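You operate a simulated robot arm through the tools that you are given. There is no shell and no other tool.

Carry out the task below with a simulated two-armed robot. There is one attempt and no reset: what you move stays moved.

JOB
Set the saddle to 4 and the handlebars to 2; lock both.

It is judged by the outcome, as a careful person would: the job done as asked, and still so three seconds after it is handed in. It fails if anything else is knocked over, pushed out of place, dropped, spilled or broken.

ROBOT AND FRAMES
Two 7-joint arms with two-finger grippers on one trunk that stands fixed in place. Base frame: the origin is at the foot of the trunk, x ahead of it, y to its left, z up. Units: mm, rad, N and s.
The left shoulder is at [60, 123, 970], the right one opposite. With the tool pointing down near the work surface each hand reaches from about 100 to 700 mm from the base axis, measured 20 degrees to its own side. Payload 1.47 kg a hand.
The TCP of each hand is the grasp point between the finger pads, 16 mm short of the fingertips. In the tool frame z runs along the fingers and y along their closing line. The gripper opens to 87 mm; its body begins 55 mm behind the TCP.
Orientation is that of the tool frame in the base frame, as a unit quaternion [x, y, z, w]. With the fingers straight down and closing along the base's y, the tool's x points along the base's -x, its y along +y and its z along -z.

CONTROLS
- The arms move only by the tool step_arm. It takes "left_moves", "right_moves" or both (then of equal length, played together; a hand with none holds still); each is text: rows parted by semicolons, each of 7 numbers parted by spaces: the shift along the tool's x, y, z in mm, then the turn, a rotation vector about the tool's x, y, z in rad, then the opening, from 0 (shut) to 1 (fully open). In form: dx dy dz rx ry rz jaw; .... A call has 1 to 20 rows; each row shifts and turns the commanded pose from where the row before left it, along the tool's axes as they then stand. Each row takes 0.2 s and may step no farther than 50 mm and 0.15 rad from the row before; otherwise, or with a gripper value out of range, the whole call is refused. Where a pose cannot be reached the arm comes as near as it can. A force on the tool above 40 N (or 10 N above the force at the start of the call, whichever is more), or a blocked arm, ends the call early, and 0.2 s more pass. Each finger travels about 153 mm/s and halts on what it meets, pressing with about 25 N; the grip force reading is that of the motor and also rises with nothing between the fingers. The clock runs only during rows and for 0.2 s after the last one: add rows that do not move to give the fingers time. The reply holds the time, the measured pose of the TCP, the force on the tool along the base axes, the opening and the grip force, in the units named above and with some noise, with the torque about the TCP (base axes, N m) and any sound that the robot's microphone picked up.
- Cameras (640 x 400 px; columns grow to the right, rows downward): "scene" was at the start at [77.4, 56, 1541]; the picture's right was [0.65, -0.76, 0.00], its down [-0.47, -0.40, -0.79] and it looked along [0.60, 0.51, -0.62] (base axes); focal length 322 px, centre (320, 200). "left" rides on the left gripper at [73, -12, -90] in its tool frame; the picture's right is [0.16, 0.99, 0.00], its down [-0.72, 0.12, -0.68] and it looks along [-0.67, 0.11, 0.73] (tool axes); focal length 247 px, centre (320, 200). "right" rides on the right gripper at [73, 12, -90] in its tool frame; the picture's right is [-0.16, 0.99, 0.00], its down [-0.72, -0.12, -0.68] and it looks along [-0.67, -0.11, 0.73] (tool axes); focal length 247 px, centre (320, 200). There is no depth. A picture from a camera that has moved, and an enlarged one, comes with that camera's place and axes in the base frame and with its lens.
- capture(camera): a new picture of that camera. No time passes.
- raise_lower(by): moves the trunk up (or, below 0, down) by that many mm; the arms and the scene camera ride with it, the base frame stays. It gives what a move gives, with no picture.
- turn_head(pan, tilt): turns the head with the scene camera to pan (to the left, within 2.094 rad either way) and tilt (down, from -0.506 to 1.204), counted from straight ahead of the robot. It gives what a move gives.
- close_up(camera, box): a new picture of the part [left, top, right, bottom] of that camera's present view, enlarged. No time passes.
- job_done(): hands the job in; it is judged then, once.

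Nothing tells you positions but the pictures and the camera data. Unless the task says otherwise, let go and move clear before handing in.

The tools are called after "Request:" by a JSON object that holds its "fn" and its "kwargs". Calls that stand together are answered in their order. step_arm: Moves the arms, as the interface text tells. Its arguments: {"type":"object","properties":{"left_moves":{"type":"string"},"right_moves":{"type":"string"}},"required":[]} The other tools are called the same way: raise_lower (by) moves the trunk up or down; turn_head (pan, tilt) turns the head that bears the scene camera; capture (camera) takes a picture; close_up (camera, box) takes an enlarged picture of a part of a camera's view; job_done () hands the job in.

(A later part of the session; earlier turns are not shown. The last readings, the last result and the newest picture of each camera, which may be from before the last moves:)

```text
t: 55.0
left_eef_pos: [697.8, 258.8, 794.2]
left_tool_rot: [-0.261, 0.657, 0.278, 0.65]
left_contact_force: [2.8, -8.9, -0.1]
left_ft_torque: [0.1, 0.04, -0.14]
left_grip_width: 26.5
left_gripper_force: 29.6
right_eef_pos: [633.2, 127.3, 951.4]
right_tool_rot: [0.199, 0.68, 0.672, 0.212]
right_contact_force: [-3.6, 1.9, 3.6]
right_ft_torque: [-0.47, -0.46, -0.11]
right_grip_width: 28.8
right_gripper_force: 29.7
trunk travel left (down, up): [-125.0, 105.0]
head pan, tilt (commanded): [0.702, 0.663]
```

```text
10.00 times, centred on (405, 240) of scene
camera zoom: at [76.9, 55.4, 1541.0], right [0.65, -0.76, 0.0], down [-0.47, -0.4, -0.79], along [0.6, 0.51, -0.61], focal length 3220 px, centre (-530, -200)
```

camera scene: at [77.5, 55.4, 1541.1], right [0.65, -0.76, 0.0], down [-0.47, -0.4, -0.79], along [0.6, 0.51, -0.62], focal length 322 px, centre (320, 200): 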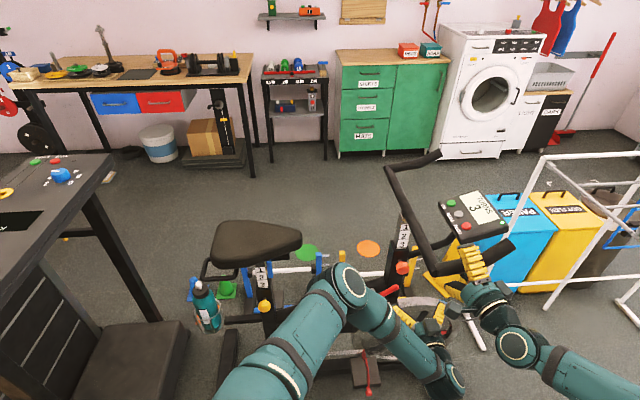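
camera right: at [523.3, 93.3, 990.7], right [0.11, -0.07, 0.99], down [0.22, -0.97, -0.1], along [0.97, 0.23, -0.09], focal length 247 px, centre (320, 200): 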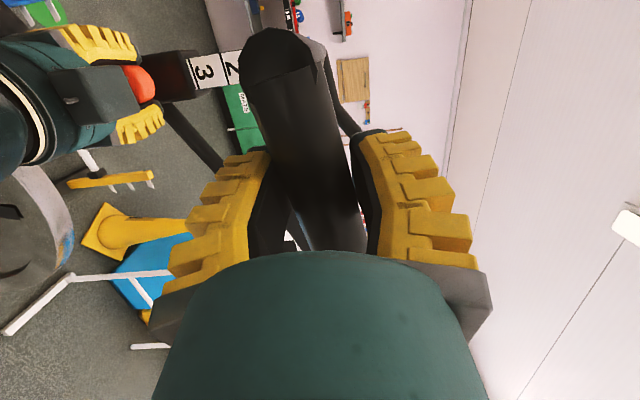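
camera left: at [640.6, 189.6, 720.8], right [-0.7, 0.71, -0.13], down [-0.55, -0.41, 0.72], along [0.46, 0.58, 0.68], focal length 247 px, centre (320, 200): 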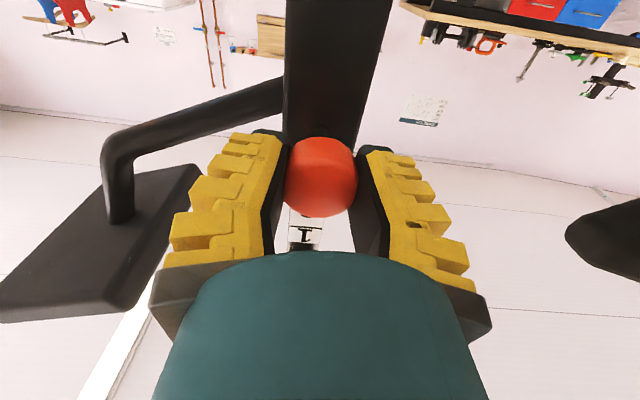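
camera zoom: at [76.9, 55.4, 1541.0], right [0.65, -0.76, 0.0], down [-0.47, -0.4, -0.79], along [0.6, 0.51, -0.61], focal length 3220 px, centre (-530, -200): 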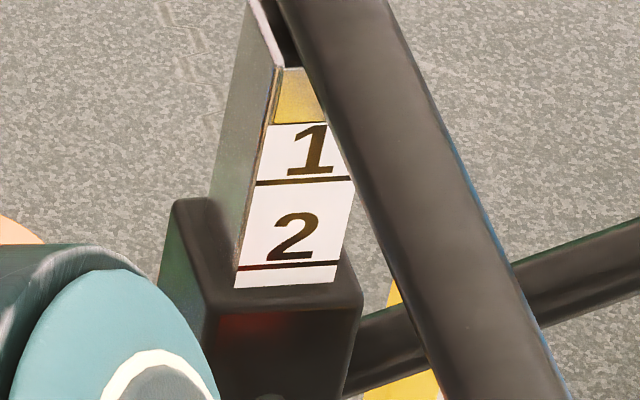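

The line under "2" is close to the rim. At the start, the line under "3" sat about 1 px above the rim, so about 4–5 mm remains. I'll lower 4 mm more and compare.

Request:
{"fn": "step_arm", "kwargs": {"right_moves": "0 -2 0 0 0 0 0.25; 0 -2 0 0 0 0 0.25; 0 0 0 0 0 0 0.25", "left_moves": "0 0 0 0 0 0 0.2; 0 0 0 0 0 0 0.2; 0 0 0 0 0 0 0.2"}}

Request:
{"fn": "close_up", "kwargs": {"camera": "scene", "box": [390, 220, 420, 260]}}

Request:
{"fn": "close_up", "kwargs": {"camera": "scene", "box": [250, 260, 280, 300]}}

```text
t: 55.8
left_eef_pos: [697.8, 259.4, 793.9]
left_tool_rot: [-0.261, 0.657, 0.278, 0.65]
left_contact_force: [0.6, -5.1, -7.7]
left_ft_torque: [-0.01, -0.03, -0.01]
left_grip_width: 26.4
left_gripper_force: 30.0
right_eef_pos: [633.0, 126.3, 948.2]
right_tool_rot: [0.199, 0.68, 0.673, 0.213]
right_contact_force: [-7.1, 1.7, 2.3]
right_ft_torque: [-0.56, -0.49, 0.02]
right_grip_width: 29.5
right_gripper_force: 30.2
trunk travel left (down, up): [-125.0, 105.0]
head pan, tilt (commanded): [0.702, 0.663]
```

```text
10.00 times, centred on (405, 240) of scene
camera zoom: at [77.1, 56.1, 1541.0], right [0.65, -0.76, 0.0], down [-0.47, -0.4, -0.79], along [0.6, 0.51, -0.62], focal length 3220 px, centre (-530, -200)
```

zoom: 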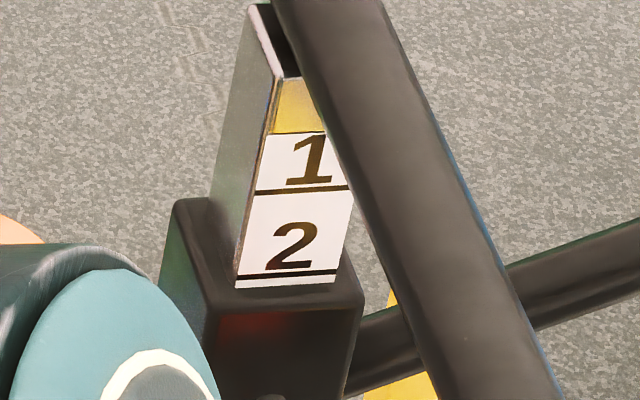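

```text
10.00 times, centred on (265, 280) of scene
camera zoom: at [77.1, 56.1, 1541.0], right [0.65, -0.76, 0.0], down [-0.47, -0.4, -0.79], along [0.6, 0.51, -0.62], focal length 3220 px, centre (870, -600)
```

zoom: 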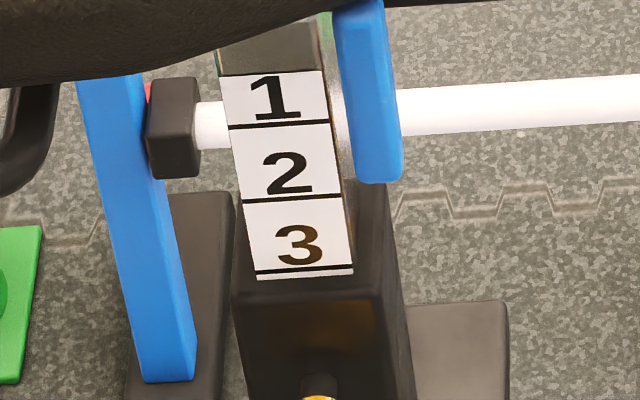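

The locked saddle shows a sliver of about 8 px below its line and the handlebars now show about 12 px, so roughly 1.5 mm remains. I'll lower that, then try letting the pin go in.

Request:
{"fn": "step_arm", "kwargs": {"right_moves": "0 -0.8 0 0 0 0 0.25; 0 -0.8 0 0 0 0 0.25; 0 0 0 0 0 0 0.25; 0 0 0 0 0 0 0.25", "left_moves": "0 0 0 0 0 0 0.2; 0 0 0 0 0 0 0.2; 0 0 0 0 0 0 0.2; 0 0 0 0 0 0 0.2"}}

Request:
{"fn": "close_up", "kwargs": {"camera": "scene", "box": [390, 220, 420, 260]}}

```text
t: 56.8
left_eef_pos: [697.3, 260.0, 795.0]
left_tool_rot: [-0.26, 0.658, 0.276, 0.651]
left_contact_force: [-2.2, -1.8, -14.7]
left_ft_torque: [-0.12, 0.08, 0.04]
left_grip_width: 26.0
left_gripper_force: 30.1
right_eef_pos: [634.4, 126.9, 945.9]
right_tool_rot: [0.198, 0.68, 0.673, 0.214]
right_contact_force: [-10.0, 2.3, 5.0]
right_ft_torque: [-0.54, -0.48, 0.0]
right_grip_width: 30.6
right_gripper_force: 30.2
trunk travel left (down, up): [-125.0, 105.0]
head pan, tilt (commanded): [0.702, 0.663]
```

```text
10.00 times, centred on (405, 240) of scene
camera zoom: at [77.0, 56.5, 1541.0], right [0.65, -0.76, 0.0], down [-0.47, -0.4, -0.79], along [0.6, 0.51, -0.62], focal length 3220 px, centre (-530, -200)
```

zoom: 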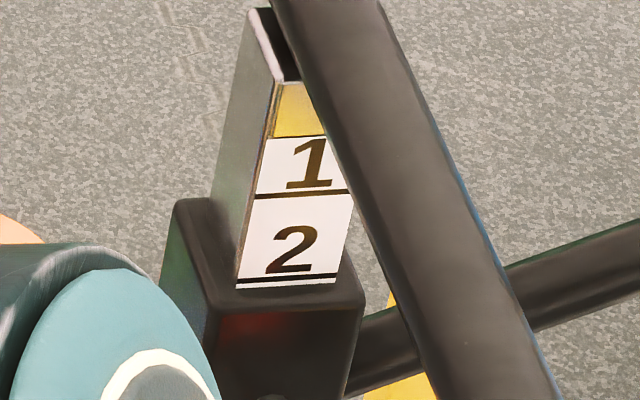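

The "2" line now matches the locked appearance. I'll ease the left hand down 1 mm to relieve force and push the knob back in step by step.

Request:
{"fn": "step_arm", "kwargs": {"right_moves": "0 0 0 0 0 0 0.25; 0 0 0 0 0 0 0.25; 0 0 0 0 0 0 0.25; 0 0 0 0 0 0 0.25; 0 0 0 0 0 0 0.25", "left_moves": "0.8 0 2 0 0 0 0.2; 0 0 2 0 0 0 0.2; 0 0 2 0 0 0 0.2; 0 0 2 0 0 0 0.2; 0 0 0 0 0 0 0.2"}}

Request:
{"fn": "close_up", "kwargs": {"camera": "scene", "box": [370, 210, 450, 300]}}

Request:
{"fn": "capture", "kwargs": {"camera": "left"}}

```text
t: 58.0
left_eef_pos: [702.5, 266.3, 796.5]
left_tool_rot: [-0.261, 0.657, 0.277, 0.651]
left_contact_force: [-2.4, 1.6, -9.3]
left_ft_torque: [0.0, 0.01, 0.04]
left_grip_width: 25.9
left_gripper_force: 30.1
right_eef_pos: [634.0, 127.8, 947.5]
right_tool_rot: [0.198, 0.681, 0.672, 0.212]
right_contact_force: [-7.8, 3.4, 3.8]
right_ft_torque: [-0.53, -0.45, 0.12]
right_grip_width: 30.6
right_gripper_force: 30.9
trunk travel left (down, up): [-125.0, 105.0]
head pan, tilt (commanded): [0.702, 0.663]
```

```text
4.44 times, centred on (410, 255) of scene
camera zoom: at [76.9, 57.0, 1541.0], right [0.65, -0.76, 0.0], down [-0.47, -0.4, -0.79], along [0.6, 0.51, -0.62], focal length 1431 px, centre (-80, -44)
```

zoom: 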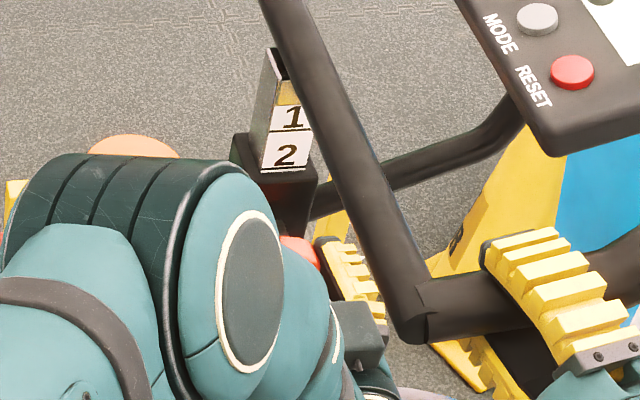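

```text
taken
camera left: at [646.8, 195.4, 721.6], right [-0.7, 0.7, -0.13], down [-0.55, -0.41, 0.73], along [0.46, 0.58, 0.68], focal length 247 px, centre (320, 200)
```

left: 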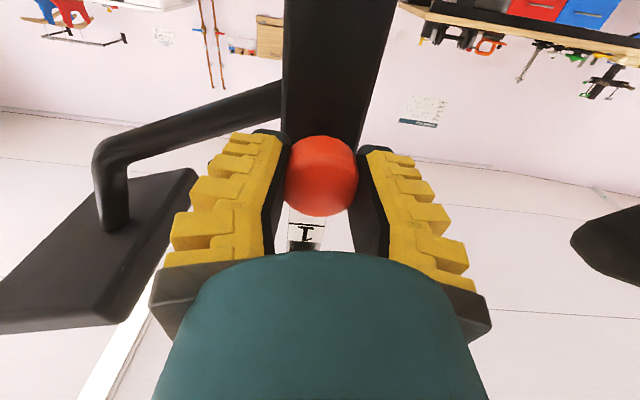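

The pin moved 8 mm back in without resistance. I'll keep pushing gently toward its original depth.

Request:
{"fn": "step_arm", "kwargs": {"right_moves": "0 0 0 0 0 0 0.25; 0 0 0 0 0 0 0.25; 0 0 0 0 0 0 0.25; 0 0 0 0 0 0 0.25; 0 0 0 0 0 0 0.25", "left_moves": "0.4 0 2 0 0 0 0.2; 0 0 2 0 0 0 0.2; 0 0 2 0 0 0 0.2; 0 0 2 0 0 0 0.2; 0 0 0 0 0 0 0.2"}}

Request:
{"fn": "close_up", "kwargs": {"camera": "scene", "box": [390, 220, 420, 260]}}

Request:
{"fn": "capture", "kwargs": {"camera": "left"}}

```text
t: 59.2
left_eef_pos: [709.9, 271.2, 796.0]
left_tool_rot: [-0.262, 0.656, 0.277, 0.651]
left_contact_force: [-21.6, -3.2, 5.5]
left_ft_torque: [0.05, -0.08, 0.1]
left_grip_width: 26.0
left_gripper_force: 30.0
right_eef_pos: [634.0, 127.0, 947.0]
right_tool_rot: [0.198, 0.681, 0.672, 0.214]
right_contact_force: [6.4, 10.8, -2.3]
right_ft_torque: [-0.45, -0.41, 0.0]
right_grip_width: 29.8
right_gripper_force: 30.4
trunk travel left (down, up): [-125.0, 105.0]
head pan, tilt (commanded): [0.702, 0.663]
```

```text
10.00 times, centred on (405, 240) of scene
camera zoom: at [75.7, 56.9, 1541.1], right [0.65, -0.76, 0.0], down [-0.47, -0.4, -0.79], along [0.6, 0.51, -0.61], focal length 3220 px, centre (-530, -200)
```

zoom: 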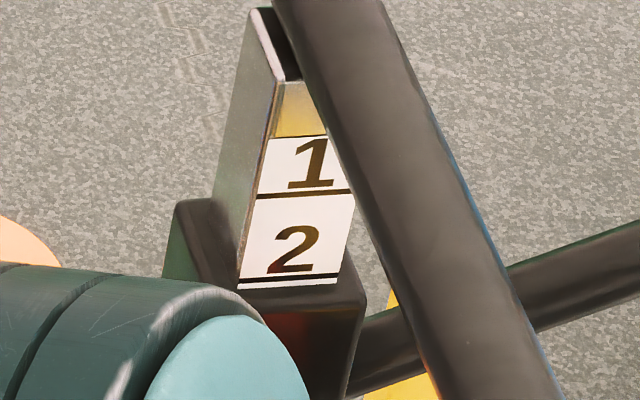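

```text
taken
camera left: at [651.8, 200.3, 721.6], right [-0.7, 0.7, -0.13], down [-0.55, -0.41, 0.72], along [0.45, 0.58, 0.68], focal length 247 px, centre (320, 200)
```

left: 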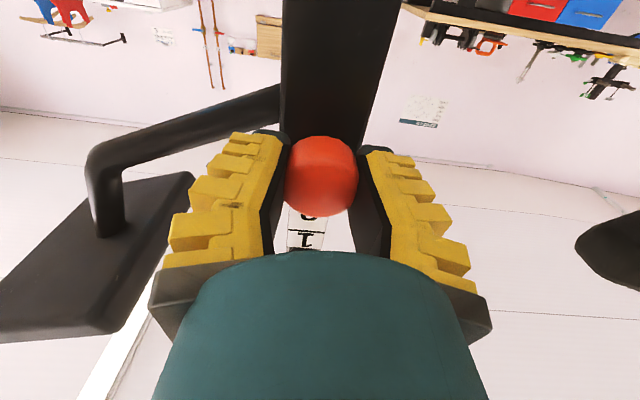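

The knob is back at its original depth with firm resistance, and the label reads "2" at the rim. I'll release the knob with the left hand, back off a little, and look at it.

Request:
{"fn": "step_arm", "kwargs": {"right_moves": "0 0 0 0 0 0 0.25; 0 0 0 0 0 0 0.25; 0 0 0 0 0 0 0.25; 0 0 0 0 0 0 0.25; 0 0 0 0 0 0 0.25; 0 0 0 0 0 0 0.25", "left_moves": "0 0 -1 0 0 0 0.3; 0 0 -1 0 0 0 0.6; 0 0 0 0 0 0 1; 0 0 0 0 0 0 1; 0 0 -30 0 0 0 1; 0 0 -30 0 0 0 1"}}

Request:
{"fn": "capture", "kwargs": {"camera": "left"}}

Request:
{"fn": "close_up", "kwargs": {"camera": "scene", "box": [370, 210, 450, 300]}}

```text
t: 60.6
left_eef_pos: [666.2, 227.0, 794.1]
left_tool_rot: [-0.261, 0.656, 0.277, 0.651]
left_contact_force: [-0.5, 0.2, 0.2]
left_ft_torque: [-0.05, 0.0, 0.01]
left_grip_width: 87.0
left_gripper_force: 0.0
right_eef_pos: [634.3, 127.9, 945.1]
right_tool_rot: [0.198, 0.68, 0.673, 0.213]
right_contact_force: [-4.5, -0.2, 4.7]
right_ft_torque: [-0.52, -0.23, 0.89]
right_grip_width: 29.7
right_gripper_force: 30.1
trunk travel left (down, up): [-125.0, 105.0]
head pan, tilt (commanded): [0.702, 0.663]
```

```text
taken
camera left: at [608.3, 157.8, 721.2], right [-0.7, 0.7, -0.13], down [-0.55, -0.41, 0.72], along [0.45, 0.58, 0.68], focal length 247 px, centre (320, 200)
```

left: 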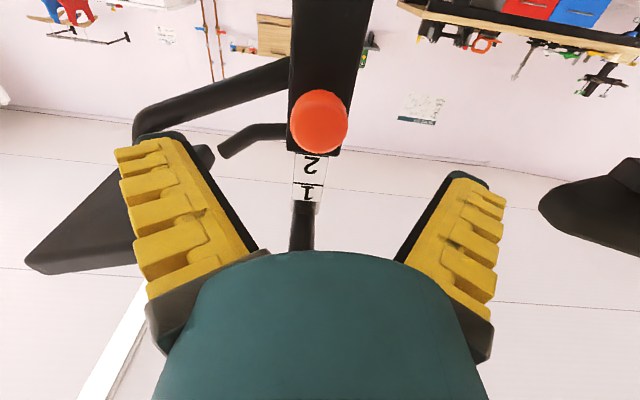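

```text
4.44 times, centred on (410, 255) of scene
camera zoom: at [76.7, 56.8, 1541.1], right [0.65, -0.76, 0.0], down [-0.47, -0.4, -0.79], along [0.6, 0.51, -0.62], focal length 1431 px, centre (-80, -44)
```

zoom: 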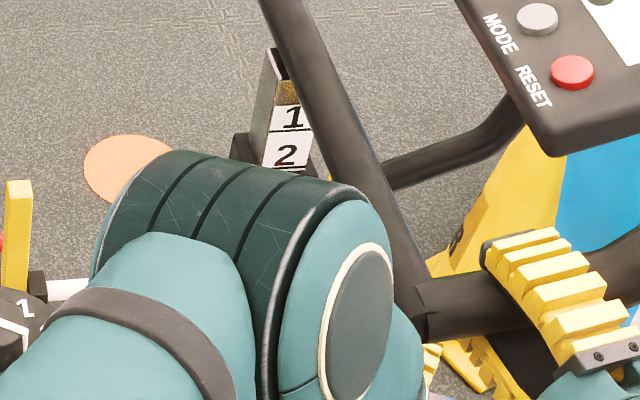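

The knob looks seated at its original position and the label reads 2. I'll check that it's locked by nudging the right hand up and then down while watching for firm resistance.

Request:
{"fn": "step_arm", "kwargs": {"right_moves": "0 1.5 0 0 0 0 0.25; 0 1.5 0 0 0 0 0.25; 0 1.5 0 0 0 0 0.25; 0 0 0 0 0 0 0.25"}}

Request:
{"fn": "close_up", "kwargs": {"camera": "left", "box": [240, 60, 400, 220]}}

Request:
{"fn": "step_arm", "kwargs": {"right_moves": "0 -2 0 0 0 0 0.25; 0 -2 0 0 0 0 0.25; 0 -2 0 0 0 0 0.25; 0 -1.5 0 0 0 0 0.25; 0 0 0 0 0 0 0.25"}}

Request:
{"fn": "close_up", "kwargs": {"camera": "left", "box": [240, 60, 400, 220]}}

```text
t: 61.6
left_eef_pos: [664.4, 225.5, 793.4]
left_tool_rot: [-0.262, 0.656, 0.278, 0.651]
left_contact_force: [0.2, 0.2, -0.2]
left_ft_torque: [-0.02, 0.03, 0.02]
left_grip_width: 87.0
left_gripper_force: 0.2
right_eef_pos: [634.9, 128.0, 947.8]
right_tool_rot: [0.198, 0.682, 0.671, 0.211]
right_contact_force: [-8.4, -0.5, -21.8]
right_ft_torque: [-0.55, -0.42, 0.09]
right_grip_width: 30.1
right_gripper_force: 29.8
trunk travel left (down, up): [-125.0, 105.0]
head pan, tilt (commanded): [0.702, 0.663]
```

```text
2.50 times, centred on (320, 140) of left
camera zoom: at [609.0, 156.5, 720.3], right [-0.7, 0.7, -0.13], down [-0.55, -0.41, 0.73], along [0.46, 0.58, 0.67], focal length 617 px, centre (320, 350)
```

zoom: 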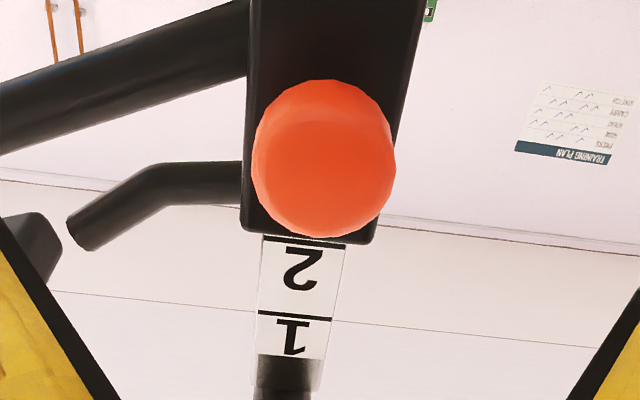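

```text
t: 62.8
left_eef_pos: [664.5, 228.2, 793.6]
left_tool_rot: [-0.261, 0.657, 0.278, 0.651]
left_contact_force: [-0.5, 0.1, 0.6]
left_ft_torque: [0.0, -0.02, 0.0]
left_grip_width: 87.0
left_gripper_force: 0.1
right_eef_pos: [634.0, 127.5, 946.5]
right_tool_rot: [0.199, 0.678, 0.675, 0.215]
right_contact_force: [-2.2, -5.8, 23.3]
right_ft_torque: [-0.87, 1.85, 1.96]
right_grip_width: 30.7
right_gripper_force: 29.7
trunk travel left (down, up): [-125.0, 105.0]
head pan, tilt (commanded): [0.702, 0.663]
```

```text
2.50 times, centred on (320, 140) of left
camera zoom: at [607.6, 157.8, 720.7], right [-0.7, 0.7, -0.13], down [-0.55, -0.41, 0.73], along [0.46, 0.58, 0.68], focal length 617 px, centre (320, 350)
```

zoom: 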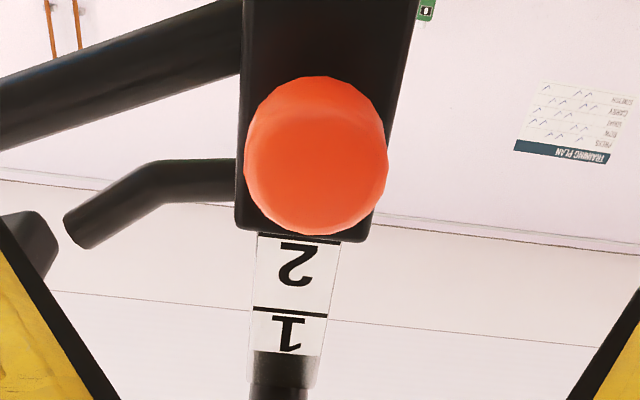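

The handlebars are locked at 2: pushes of about ±22 N don't move the label. When unlocked, the post stayed up by friction and the knob had no spring pull, so the saddle may be doable one hand at a time. I'll release the tube with the right hand and take the left hand back to the saddle knob.

Request:
{"fn": "step_arm", "kwargs": {"right_moves": "0 1.5 0 0 0 0 0.3; 0 0 0 0 0 0 0.6; 0 0 0 0 0 0 1; 0 0 0 0 0 0 1; 0 0 -35 0 0 0 1; 0 0 -35 0 0 0 1; 0 0 -35 0 0 0 1; 0 0 -35 0 0 0 1", "left_moves": "0 0 0 0 0 0 1; 0 0 0 0 0 0 1; 0 0 0 0 0 0 1; 0 0 0 0 0 0 1; 0 0 -25 0 0 0 1; 0 0 -25 0 0 0 1; 0 0 0 0 0 0 1; 0 0 0 0 0 0 1"}}

Request:
{"fn": "capture", "kwargs": {"camera": "scene"}}

```text
t: 64.6
left_eef_pos: [630.5, 191.3, 794.7]
left_tool_rot: [-0.261, 0.656, 0.278, 0.651]
left_contact_force: [0.1, -0.9, 0.1]
left_ft_torque: [0.0, 0.02, 0.01]
left_grip_width: 86.9
left_gripper_force: 0.1
right_eef_pos: [556.2, 11.5, 946.2]
right_tool_rot: [0.198, 0.68, 0.673, 0.213]
right_contact_force: [-0.1, -0.5, -0.5]
right_ft_torque: [0.01, 0.02, 0.01]
right_grip_width: 87.2
right_gripper_force: 0.0
trunk travel left (down, up): [-125.0, 105.0]
head pan, tilt (commanded): [0.702, 0.663]
```

```text
taken
camera scene: at [76.9, 55.6, 1541.1], right [0.65, -0.76, 0.0], down [-0.47, -0.4, -0.79], along [0.6, 0.51, -0.61], focal length 322 px, centre (320, 200)
```

scene: 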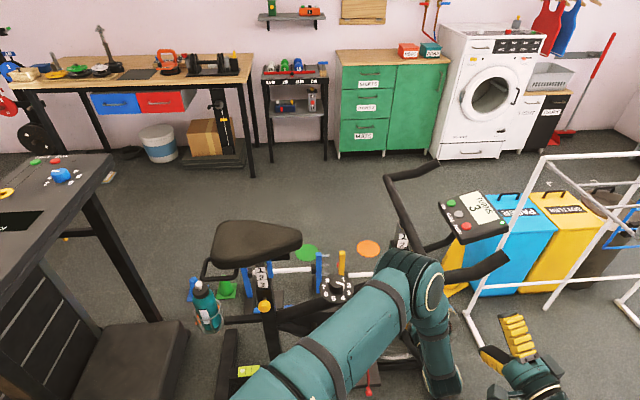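

The right hand is clear of the bars. Now the left hand goes back along the bike to the standoff at the saddle knob.

Request:
{"fn": "step_arm", "kwargs": {"left_moves": "14 42 0 0 0 0 1; 14 42 0 0 0 0 1; 14 42 0 0 0 0 1; 14 42 0 0 0 0 1; 14 42 0 0 0 0 1; 14 42 0 0 0 0 1; 14 42 0 0 0 0 1; 14 42 0 0 0 0 1; 14 42 0 0 0 0 1; 14 42 0 0 0 0 1; 0 0 0 0 0 0 1", "right_moves": "0 0 -20 0 0 0 1; 0 0 -20 0 0 0 1; 0 0 -20 0 0 0 1; 0 0 0 0 0 0 1; 0 0 0 0 0 0 1; 0 0 0 0 0 0 1; 0 0 0 0 0 0 1; 0 0 0 0 0 0 1; 0 0 0 0 0 0 1; 0 0 0 0 0 0 1; 0 0 0 0 0 0 1"}}

Request:
{"fn": "capture", "kwargs": {"camera": "scene"}}

Request:
{"fn": "capture", "kwargs": {"camera": "left"}}

Request:
{"fn": "close_up", "kwargs": {"camera": "scene", "box": [370, 210, 450, 300]}}

```text
t: 67.0
left_eef_pos: [332.1, 492.9, 663.6]
left_tool_rot: [-0.262, 0.656, 0.278, 0.651]
left_contact_force: [-0.4, 0.1, -0.4]
left_ft_torque: [0.02, -0.02, 0.01]
left_grip_width: 87.0
left_gripper_force: 0.0
right_eef_pos: [521.9, -39.3, 944.2]
right_tool_rot: [0.198, 0.68, 0.673, 0.212]
right_contact_force: [0.8, -0.5, -0.4]
right_ft_torque: [0.03, 0.03, -0.01]
right_grip_width: 87.0
right_gripper_force: 0.0
trunk travel left (down, up): [-125.0, 105.0]
head pan, tilt (commanded): [0.702, 0.663]
```

```text
taken
camera scene: at [77.3, 56.1, 1541.1], right [0.65, -0.76, 0.0], down [-0.47, -0.4, -0.79], along [0.6, 0.51, -0.62], focal length 322 px, centre (320, 200)
```

scene: 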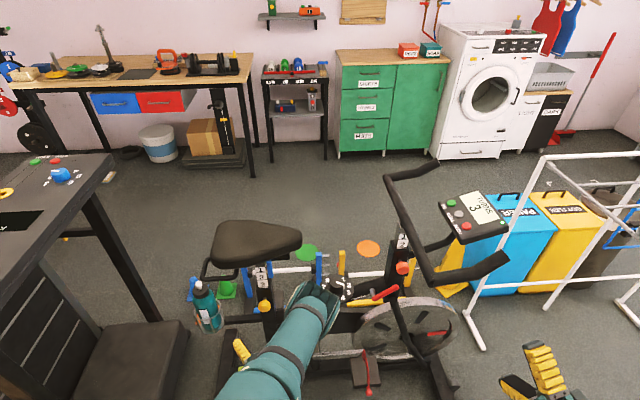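

```text
taken
camera left: at [275.0, 422.8, 590.7], right [-0.7, 0.7, -0.13], down [-0.55, -0.41, 0.73], along [0.46, 0.58, 0.68], focal length 247 px, centre (320, 200)
```

left: 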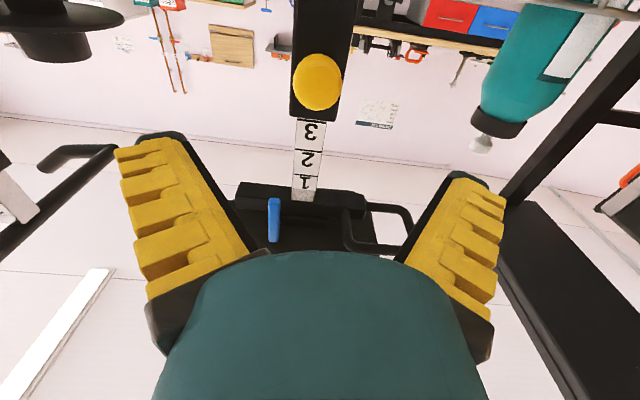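

```text
4.44 times, centred on (410, 255) of scene
camera zoom: at [77.3, 56.1, 1541.1], right [0.65, -0.76, 0.0], down [-0.47, -0.4, -0.79], along [0.6, 0.51, -0.62], focal length 1431 px, centre (-80, -44)
```

zoom: 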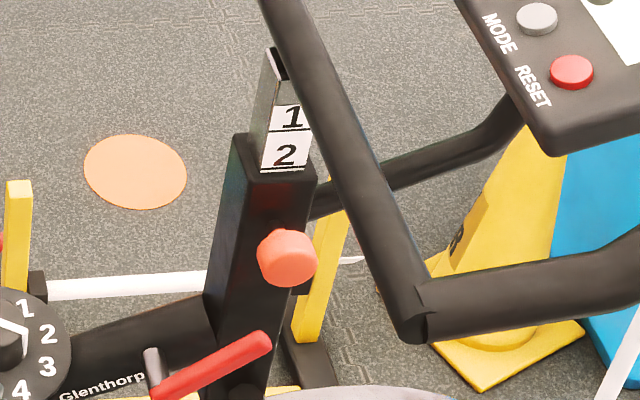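

The handlebars still read 2 with the red knob seated exactly where it started. Now I approach the saddle knob again at (418, 574, 655) and grip it.

Request:
{"fn": "step_arm", "kwargs": {"left_moves": "3 -1 37 0 0 0 1; 3 -1 37 0 0 0 1; 3 -1 38 0 0 0 1; 0 0 0 0 0 0 0.6; 0 0 0 0 0 0 0.4; 0 0 0 0 0 0 0.2; 0 0 0 0 0 0 0.2"}}

Request:
{"fn": "capture", "kwargs": {"camera": "left"}}

```text
t: 68.6
left_eef_pos: [413.3, 568.8, 655.2]
left_tool_rot: [-0.262, 0.657, 0.278, 0.651]
left_contact_force: [-2.8, 1.9, 0.4]
left_ft_torque: [-0.23, 0.21, -0.01]
left_grip_width: 29.5
left_gripper_force: 30.1
right_eef_pos: [522.9, -39.3, 945.5]
right_tool_rot: [0.198, 0.681, 0.672, 0.212]
right_contact_force: [-0.3, -0.6, 0.2]
right_ft_torque: [0.0, 0.02, 0.0]
right_grip_width: 87.1
right_gripper_force: 0.0
trunk travel left (down, up): [-125.0, 105.0]
head pan, tilt (commanded): [0.702, 0.663]
```

```text
taken
camera left: at [356.4, 499.0, 582.2], right [-0.7, 0.7, -0.13], down [-0.55, -0.41, 0.73], along [0.46, 0.58, 0.67], focal length 247 px, centre (320, 200)
```

left: 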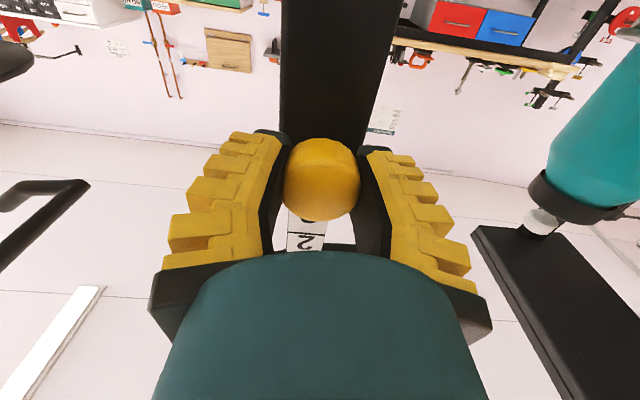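

The knob is gripped. I'll pull it out in small steps and watch whether the saddle slides.

Request:
{"fn": "step_arm", "kwargs": {"left_moves": "0 0 -2 0 0 0 0.2; 0 0 -2 0 0 0 0.2; 0 0 -2 0 0 0 0.2; 0 0 -2 0 0 0 0.2; 0 0 -2 0 0 0 0.2; 0 0 0 0 0 0 0.2"}}

Request:
{"fn": "close_up", "kwargs": {"camera": "scene", "box": [230, 250, 300, 330]}}

Request:
{"fn": "step_arm", "kwargs": {"left_moves": "0 0 -2 0 0 0 0.2; 0 0 -2 0 0 0 0.2; 0 0 -2 0 0 0 0.2; 0 0 -1 0 0 0 0.2; 0 0 0 0 0 0 0.2"}}

Request:
{"fn": "close_up", "kwargs": {"camera": "scene", "box": [230, 250, 300, 330]}}

Request:
{"fn": "capture", "kwargs": {"camera": "left"}}

```text
t: 70.0
left_eef_pos: [406.4, 562.2, 656.2]
left_tool_rot: [-0.262, 0.657, 0.278, 0.65]
left_contact_force: [-1.2, 2.3, -3.2]
left_ft_torque: [-0.13, 0.02, 0.03]
left_grip_width: 26.9
left_gripper_force: 30.3
right_eef_pos: [522.6, -39.4, 945.4]
right_tool_rot: [0.199, 0.682, 0.671, 0.213]
right_contact_force: [-0.3, 0.1, -0.6]
right_ft_torque: [0.01, -0.04, -0.01]
right_grip_width: 86.9
right_gripper_force: 0.1
trunk travel left (down, up): [-125.0, 105.0]
head pan, tilt (commanded): [0.702, 0.663]
```

```text
5.00 times, centred on (265, 290) of scene
camera zoom: at [77.4, 56.4, 1541.0], right [0.65, -0.76, 0.0], down [-0.47, -0.4, -0.79], along [0.6, 0.51, -0.62], focal length 1610 px, centre (595, -250)
```

zoom: 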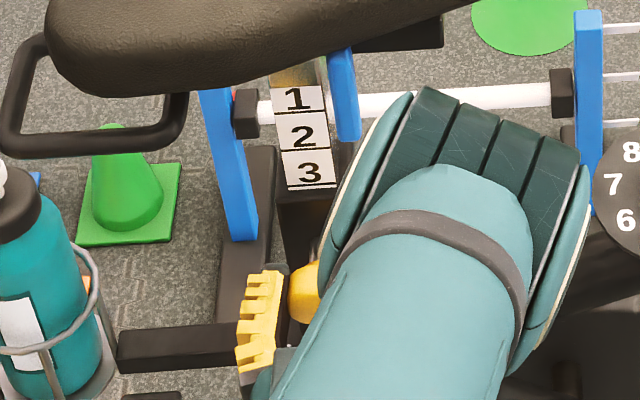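

```text
t: 71.2
left_eef_pos: [401.5, 556.6, 656.4]
left_tool_rot: [-0.261, 0.657, 0.277, 0.65]
left_contact_force: [-4.1, -2.9, -6.4]
left_ft_torque: [-0.14, 0.02, 0.05]
left_grip_width: 26.8
left_gripper_force: 30.8
right_eef_pos: [523.3, -39.3, 945.7]
right_tool_rot: [0.199, 0.681, 0.672, 0.213]
right_contact_force: [0.5, 0.4, -0.4]
right_ft_torque: [-0.01, 0.0, -0.01]
right_grip_width: 86.9
right_gripper_force: 0.1
trunk travel left (down, up): [-125.0, 105.0]
head pan, tilt (commanded): [0.702, 0.663]
```

```text
5.00 times, centred on (265, 290) of scene
camera zoom: at [77.4, 56.3, 1541.0], right [0.65, -0.76, 0.0], down [-0.47, -0.4, -0.79], along [0.6, 0.51, -0.62], focal length 1610 px, centre (595, -250)
```

zoom: 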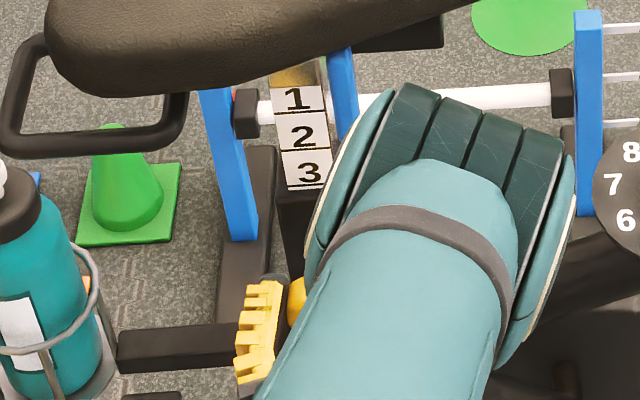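

```text
taken
camera left: at [344.2, 486.9, 582.2], right [-0.7, 0.7, -0.13], down [-0.55, -0.41, 0.73], along [0.46, 0.58, 0.67], focal length 247 px, centre (320, 200)
```

left: 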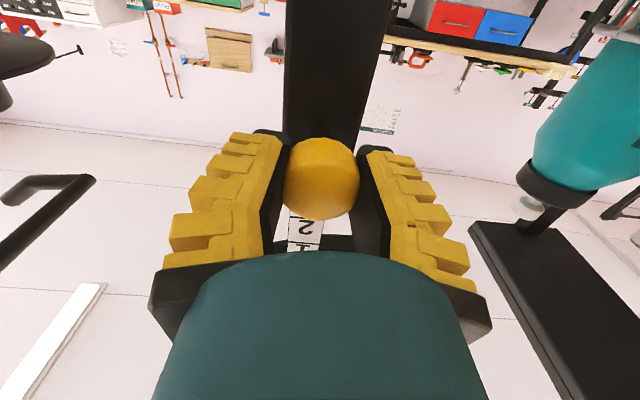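

The knob is about 17 mm out and the saddle hasn't dropped. I'll open the fingers and check whether the knob stays out on its own.

Request:
{"fn": "step_arm", "kwargs": {"left_moves": "0 0 0 0 0 0 0.5; 0 0 0 0 0 0 1; 0 0 0 0 0 0 1; 0 0 -30 0 0 0 1; 0 0 -30 0 0 0 1; 0 0 0 0 0 0 1"}}

Request:
{"fn": "capture", "kwargs": {"camera": "left"}}

Request:
{"fn": "close_up", "kwargs": {"camera": "left", "box": [240, 20, 400, 180]}}

Request:
{"fn": "capture", "kwargs": {"camera": "scene"}}

```text
t: 72.6
left_eef_pos: [359.9, 515.1, 656.9]
left_tool_rot: [-0.262, 0.656, 0.278, 0.651]
left_contact_force: [-0.7, 0.2, 0.8]
left_ft_torque: [0.01, -0.03, 0.0]
left_grip_width: 86.8
left_gripper_force: 0.0
right_eef_pos: [523.8, -38.8, 945.5]
right_tool_rot: [0.198, 0.68, 0.673, 0.212]
right_contact_force: [-0.1, -0.1, -0.2]
right_ft_torque: [0.02, -0.02, 0.01]
right_grip_width: 86.9
right_gripper_force: 0.1
trunk travel left (down, up): [-125.0, 105.0]
head pan, tilt (commanded): [0.702, 0.663]
```

```text
taken
camera left: at [301.9, 445.1, 583.4], right [-0.7, 0.7, -0.13], down [-0.55, -0.41, 0.73], along [0.46, 0.58, 0.68], focal length 247 px, centre (320, 200)
```

left: 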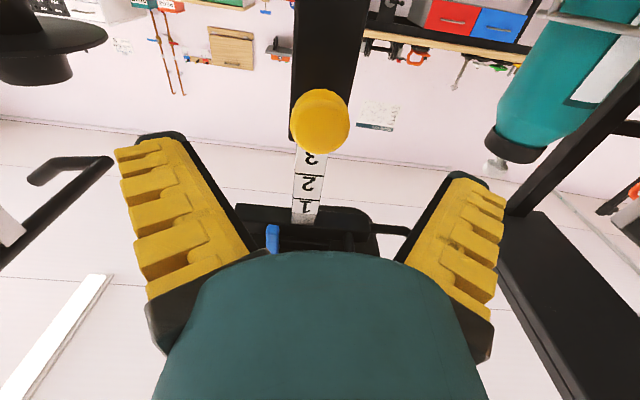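

```text
2.50 times, centred on (320, 100) of left
camera zoom: at [301.9, 445.1, 583.4], right [-0.7, 0.7, -0.13], down [-0.55, -0.41, 0.73], along [0.46, 0.58, 0.68], focal length 617 px, centre (320, 450)
```

zoom: 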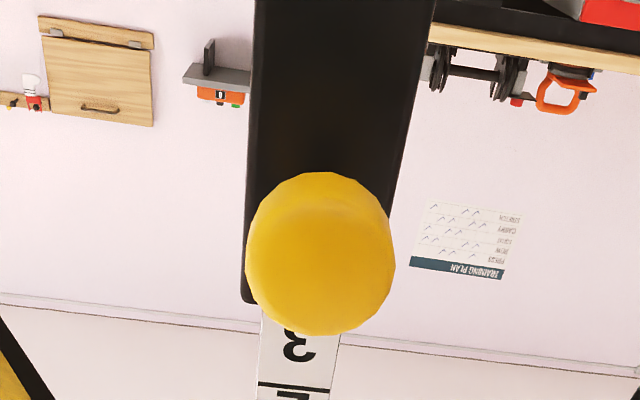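

```text
taken
camera scene: at [77.4, 56.0, 1541.0], right [0.65, -0.76, 0.0], down [-0.47, -0.4, -0.79], along [0.6, 0.51, -0.62], focal length 322 px, centre (320, 200)
```

scene: 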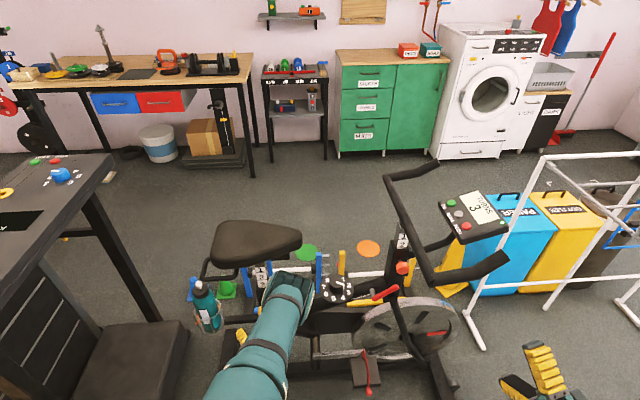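

The knob stays out by itself and the saddle holds its height by friction, so I can lift with the free left hand. I'll retreat, swing forward of the blue lever, close the fingers, and angle the hand so its fingertips can go under the front of the saddle rail.

Request:
{"fn": "step_arm", "kwargs": {"left_moves": "0 0 -40 0 0 0 0.5; -20 -26 12 0 0 0 0; -20 -26 12 0 0 0 0; -20 -26 12 0 0 0 0; -20 -26 13 0 0 0 0; -18 -27 13 0 0 0 0; 0 0 0 -0.145 0 0 0; 0 0 0 -0.145 0 0 0; 0 0 0 -0.145 0 0 0; 0 0 0 0 -0.125 0 0; 0 0 0 0 -0.125 0 0; 0 0 0 0 0 0 0"}}

Request:
{"fn": "capture", "kwargs": {"camera": "left"}}

Request:
{"fn": "capture", "kwargs": {"camera": "scene"}}

```text
t: 75.2
left_eef_pos: [468.0, 435.5, 750.3]
left_tool_rot: [-0.341, 0.503, 0.46, 0.647]
left_contact_force: [0.4, 0.3, 0.5]
left_ft_torque: [0.0, -0.01, -0.01]
left_grip_width: 0.1
left_gripper_force: 24.6
right_eef_pos: [522.1, -38.9, 945.6]
right_tool_rot: [0.199, 0.68, 0.673, 0.213]
right_contact_force: [-1.1, 0.1, 0.0]
right_ft_torque: [0.02, 0.03, 0.02]
right_grip_width: 87.0
right_gripper_force: 0.0
trunk travel left (down, up): [-125.0, 105.0]
head pan, tilt (commanded): [0.702, 0.663]
```

```text
taken
camera left: at [453.5, 368.7, 656.5], right [-0.91, 0.38, -0.13], down [-0.39, -0.76, 0.52], along [0.1, 0.53, 0.84], focal length 247 px, centre (320, 200)
```

left: 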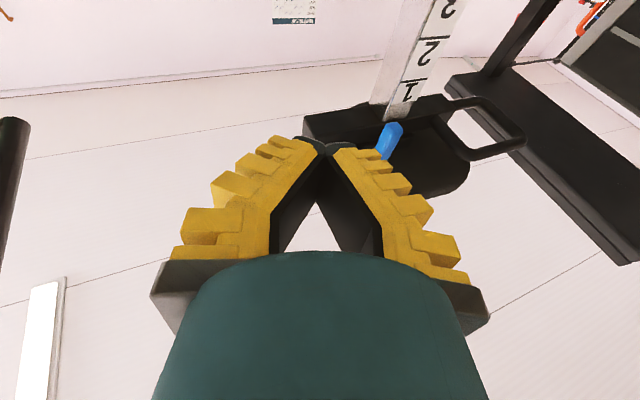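

```text
taken
camera scene: at [77.3, 56.0, 1541.1], right [0.65, -0.76, 0.0], down [-0.47, -0.4, -0.79], along [0.6, 0.51, -0.62], focal length 322 px, centre (320, 200)
```

scene: 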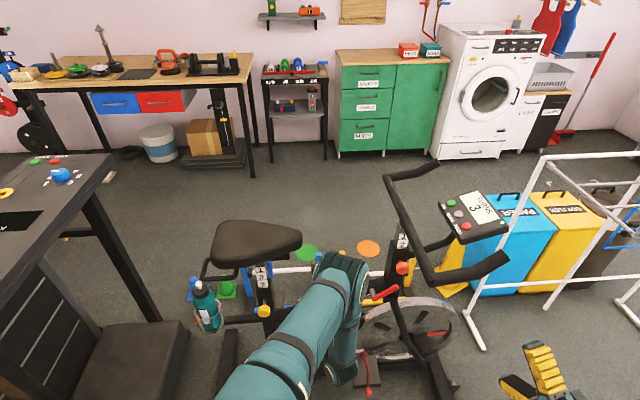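

The left camera now looks up at the rail, lever and label. I'll zoom in to locate the rail's front end and the lever tip precisely.

Request:
{"fn": "close_up", "kwargs": {"camera": "left", "box": [270, 60, 500, 220]}}

Request:
{"fn": "close_up", "kwargs": {"camera": "scene", "box": [200, 210, 360, 340]}}

```text
2.50 times, centred on (385, 140) of left
camera zoom: at [453.5, 368.7, 656.5], right [-0.91, 0.38, -0.13], down [-0.39, -0.76, 0.52], along [0.1, 0.53, 0.84], focal length 617 px, centre (158, 350)
```

zoom: 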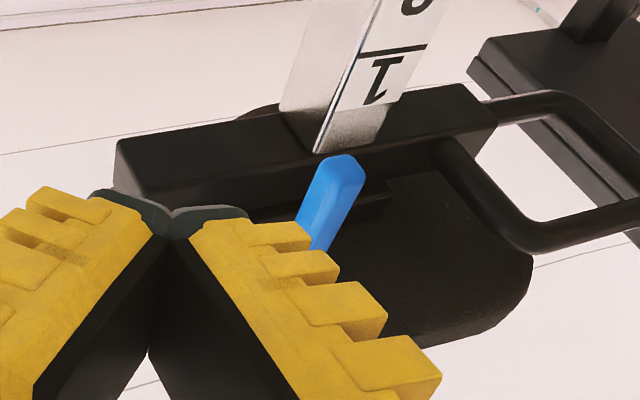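

```text
3.08 times, centred on (280, 275) of scene
camera zoom: at [77.3, 56.0, 1541.1], right [0.65, -0.76, 0.0], down [-0.47, -0.4, -0.79], along [0.6, 0.51, -0.62], focal length 991 px, centre (443, -31)
```

zoom: 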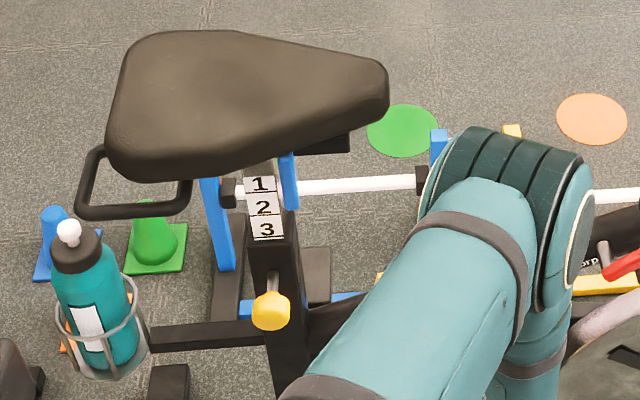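

The rail's bottom is at z≈791–798 with its front end about 103 mm ahead of the post, and the lever tip is well behind that. I'll slide the closed fingers under the rail about 25 mm below it.

Request:
{"fn": "step_arm", "kwargs": {"left_moves": "9 0.9 33.4 0 0 0 0; 9 0.9 33.4 0 0 0 0; 9 0.9 33.4 0 0 0 0; 0 0 0 0 0 0 0"}}

Request:
{"fn": "capture", "kwargs": {"camera": "left"}}

Request:
{"fn": "close_up", "kwargs": {"camera": "scene", "box": [200, 210, 360, 340]}}

```text
t: 76.2
left_eef_pos: [501.0, 534.0, 750.4]
left_tool_rot: [-0.341, 0.505, 0.458, 0.647]
left_contact_force: [0.2, -0.1, 0.2]
left_ft_torque: [0.01, 0.01, 0.01]
left_grip_width: 0.0
left_gripper_force: 24.6
right_eef_pos: [522.5, -39.2, 945.4]
right_tool_rot: [0.198, 0.68, 0.673, 0.213]
right_contact_force: [0.1, -0.1, -0.4]
right_ft_torque: [0.0, 0.01, 0.02]
right_grip_width: 86.9
right_gripper_force: 0.1
trunk travel left (down, up): [-125.0, 105.0]
head pan, tilt (commanded): [0.702, 0.663]
```

```text
taken
camera left: at [487.6, 467.7, 656.2], right [-0.91, 0.38, -0.13], down [-0.39, -0.76, 0.53], along [0.1, 0.53, 0.84], focal length 247 px, centre (320, 200)
```

left: 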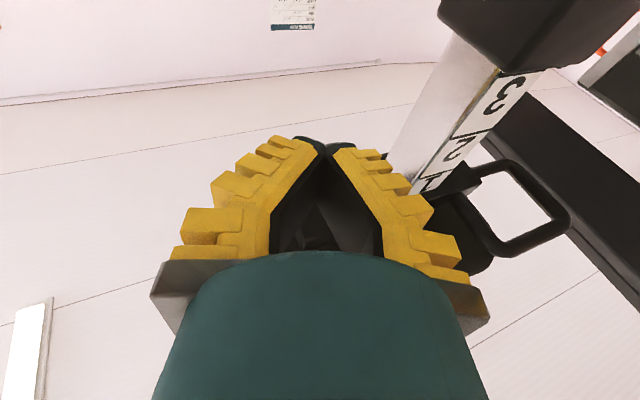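

```text
3.08 times, centred on (280, 275) of scene
camera zoom: at [77.3, 56.1, 1541.1], right [0.65, -0.76, 0.0], down [-0.47, -0.4, -0.79], along [0.6, 0.51, -0.62], focal length 991 px, centre (443, -31)
```

zoom: 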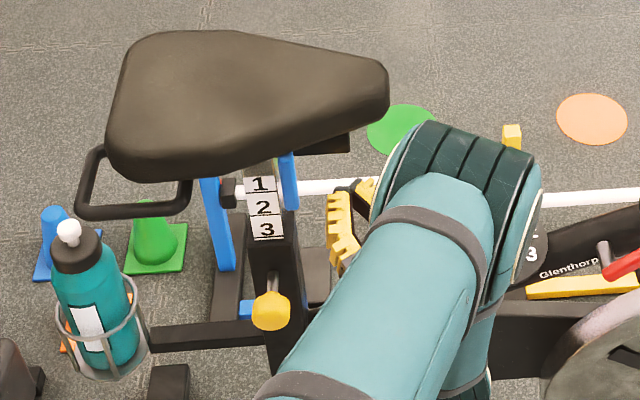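

The fingertips are under the rail just ahead of the post and lever. I'll raise slowly until contact.

Request:
{"fn": "step_arm", "kwargs": {"left_moves": "-3.9 0.1 1.04 0 0 0 0; -3.9 0.1 1.04 0 0 0 0; -3.9 0.1 1.04 0 0 0 0; -1.95 0 0.52 0 0 0 0; -1.95 0 0.52 0 0 0 0; -1.95 0 0.52 0 0 0 0; 0 0 0 0 0 0 0"}}

Request:
{"fn": "close_up", "kwargs": {"camera": "scene", "box": [200, 210, 360, 340]}}

```text
t: 77.8
left_eef_pos: [501.5, 533.7, 768.3]
left_tool_rot: [-0.34, 0.504, 0.459, 0.648]
left_contact_force: [-0.5, 0.5, 0.8]
left_ft_torque: [0.0, -0.01, -0.04]
left_grip_width: 0.0
left_gripper_force: 24.9
right_eef_pos: [522.6, -39.4, 945.2]
right_tool_rot: [0.197, 0.68, 0.674, 0.212]
right_contact_force: [0.4, -0.5, 0.0]
right_ft_torque: [0.02, 0.0, 0.03]
right_grip_width: 86.9
right_gripper_force: 0.0
trunk travel left (down, up): [-125.0, 105.0]
head pan, tilt (commanded): [0.702, 0.663]
```

```text
3.08 times, centred on (280, 275) of scene
camera zoom: at [77.4, 56.0, 1541.0], right [0.65, -0.76, 0.0], down [-0.47, -0.4, -0.79], along [0.6, 0.51, -0.62], focal length 991 px, centre (443, -31)
```

zoom: 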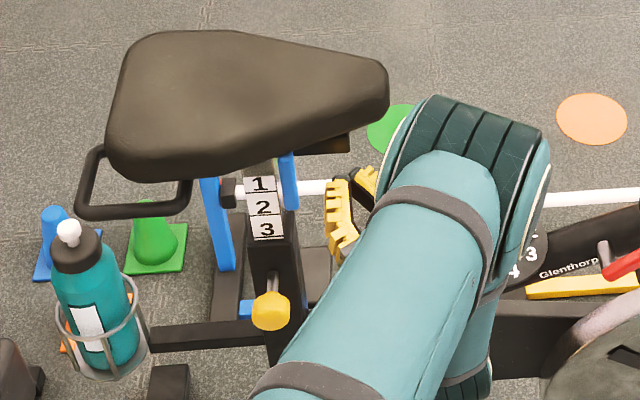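

No contact yet at z≈768. I'll continue up in smaller steps.

Request:
{"fn": "step_arm", "kwargs": {"left_moves": "-1.95 0 0.52 0 0 0 0; -1.95 0 0.52 0 0 0 0; -1.95 0 0.52 0 0 0 0; -1.95 0 0.52 0 0 0 0; -1.95 0 0.52 0 0 0 0; 0 0 0 0 0 0 0"}}

Request:
{"fn": "capture", "kwargs": {"camera": "left"}}

Request:
{"fn": "close_up", "kwargs": {"camera": "scene", "box": [200, 210, 360, 340]}}

```text
t: 79.2
left_eef_pos: [503.1, 533.5, 777.8]
left_tool_rot: [-0.34, 0.504, 0.459, 0.648]
left_contact_force: [0.0, 0.1, -1.0]
left_ft_torque: [-0.01, 0.03, 0.0]
left_grip_width: 0.1
left_gripper_force: 25.1
right_eef_pos: [522.3, -40.0, 945.2]
right_tool_rot: [0.198, 0.68, 0.673, 0.213]
right_contact_force: [-0.6, -0.5, -0.2]
right_ft_torque: [0.03, 0.01, 0.03]
right_grip_width: 86.9
right_gripper_force: 0.0
trunk travel left (down, up): [-125.0, 105.0]
head pan, tilt (commanded): [0.702, 0.663]
```

```text
taken
camera left: at [487.3, 466.8, 684.3], right [-0.91, 0.38, -0.13], down [-0.39, -0.76, 0.53], along [0.1, 0.53, 0.84], focal length 247 px, centre (320, 200)
```

left: 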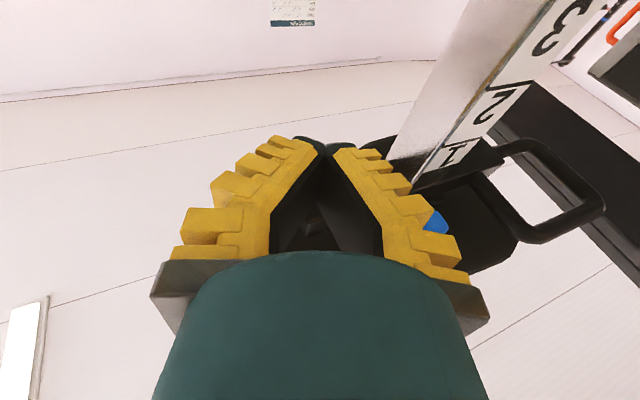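

```text
3.08 times, centred on (280, 275) of scene
camera zoom: at [77.4, 56.0, 1541.0], right [0.65, -0.76, 0.0], down [-0.47, -0.4, -0.79], along [0.6, 0.51, -0.62], focal length 991 px, centre (443, -31)
```

zoom: 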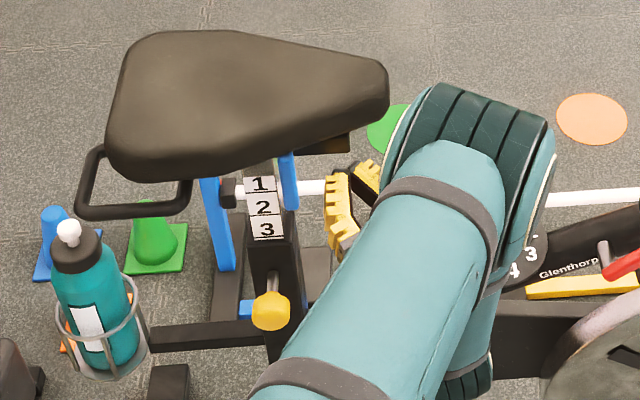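

Still free at z≈778. I'll continue up.

Request:
{"fn": "step_arm", "kwargs": {"left_moves": "-1.95 0 0.52 0 0 0 0; -1.95 0 0.52 0 0 0 0; -1.95 0 0.52 0 0 0 0; -1.95 0 0.52 0 0 0 0; -1.95 0 0.52 0 0 0 0; 0 0 0 0 0 0 0"}}

Request:
{"fn": "close_up", "kwargs": {"camera": "scene", "box": [200, 210, 360, 340]}}

```text
t: 80.6
left_eef_pos: [501.6, 533.5, 787.5]
left_tool_rot: [-0.34, 0.505, 0.458, 0.648]
left_contact_force: [-0.3, 0.9, 0.6]
left_ft_torque: [0.01, -0.03, 0.0]
left_grip_width: 0.0
left_gripper_force: 25.0
right_eef_pos: [523.4, -38.4, 945.6]
right_tool_rot: [0.199, 0.68, 0.673, 0.213]
right_contact_force: [-0.2, -0.1, 0.3]
right_ft_torque: [-0.01, 0.01, 0.0]
right_grip_width: 86.9
right_gripper_force: 0.0
trunk travel left (down, up): [-125.0, 105.0]
head pan, tilt (commanded): [0.702, 0.663]
```

```text
3.08 times, centred on (280, 275) of scene
camera zoom: at [77.4, 56.0, 1541.0], right [0.65, -0.76, 0.0], down [-0.47, -0.4, -0.79], along [0.6, 0.51, -0.62], focal length 991 px, centre (443, -31)
```

zoom: 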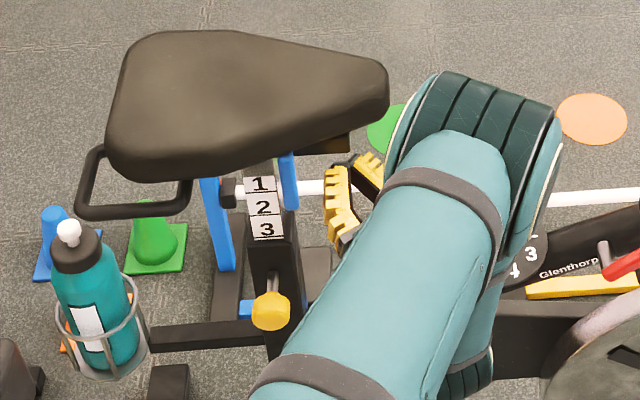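

Re-checking with the scene view, the rail's bottom is nearer z≈820 (label pitch is 35 mm), so contact should come around TCP z≈805–810. I'll advance the fingertips 10 mm deeper under the rail and keep raising slowly.

Request:
{"fn": "step_arm", "kwargs": {"left_moves": "2.6 -3 9.7 0 0 0 0; -1.95 0 0.52 0 0 0 0; -1.95 0 0.52 0 0 0 0; -1.95 0 0.52 0 0 0 0; -1.95 0 0.52 0 0 0 0; -1.95 0 0.52 0 0 0 0; -1.95 0 0.52 0 0 0 0; 0 0 0 0 0 0 0"}}

Request:
{"fn": "capture", "kwargs": {"camera": "left"}}

Request:
{"fn": "close_up", "kwargs": {"camera": "scene", "box": [200, 210, 360, 340]}}

```text
t: 82.4
left_eef_pos: [508.5, 541.8, 800.3]
left_tool_rot: [-0.342, 0.505, 0.458, 0.647]
left_contact_force: [-0.2, -0.5, 0.1]
left_ft_torque: [-0.02, 0.01, 0.0]
left_grip_width: 0.1
left_gripper_force: 25.3
right_eef_pos: [522.0, -39.8, 945.4]
right_tool_rot: [0.198, 0.681, 0.673, 0.212]
right_contact_force: [0.2, 0.2, -0.3]
right_ft_torque: [0.03, -0.01, -0.02]
right_grip_width: 86.8
right_gripper_force: 0.0
trunk travel left (down, up): [-125.0, 105.0]
head pan, tilt (commanded): [0.702, 0.663]
```

```text
taken
camera left: at [493.9, 475.0, 705.9], right [-0.91, 0.38, -0.13], down [-0.39, -0.76, 0.53], along [0.1, 0.53, 0.84], focal length 247 px, centre (320, 200)
```

left: 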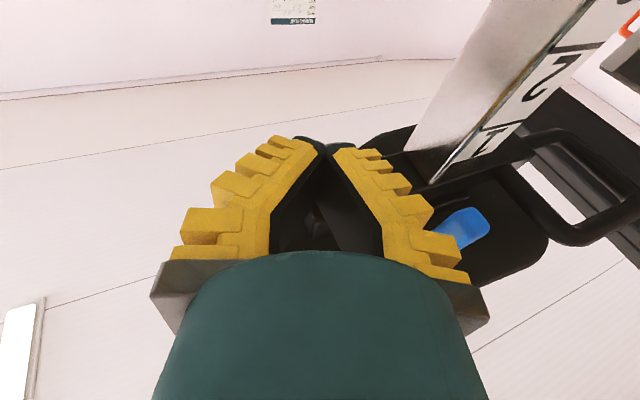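

```text
3.08 times, centred on (280, 275) of scene
camera zoom: at [77.4, 56.0, 1541.0], right [0.65, -0.76, 0.0], down [-0.47, -0.4, -0.79], along [0.6, 0.51, -0.62], focal length 991 px, centre (443, -31)
```

zoom: 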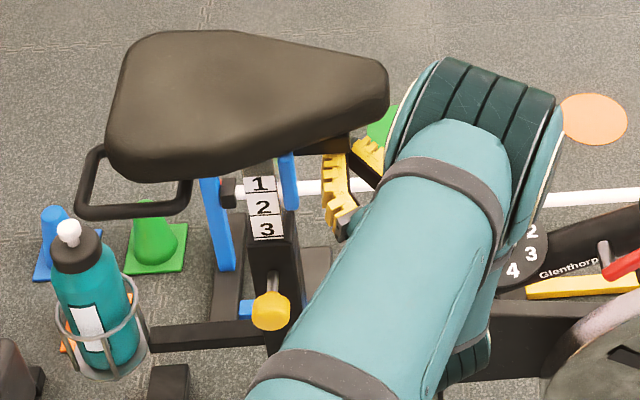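

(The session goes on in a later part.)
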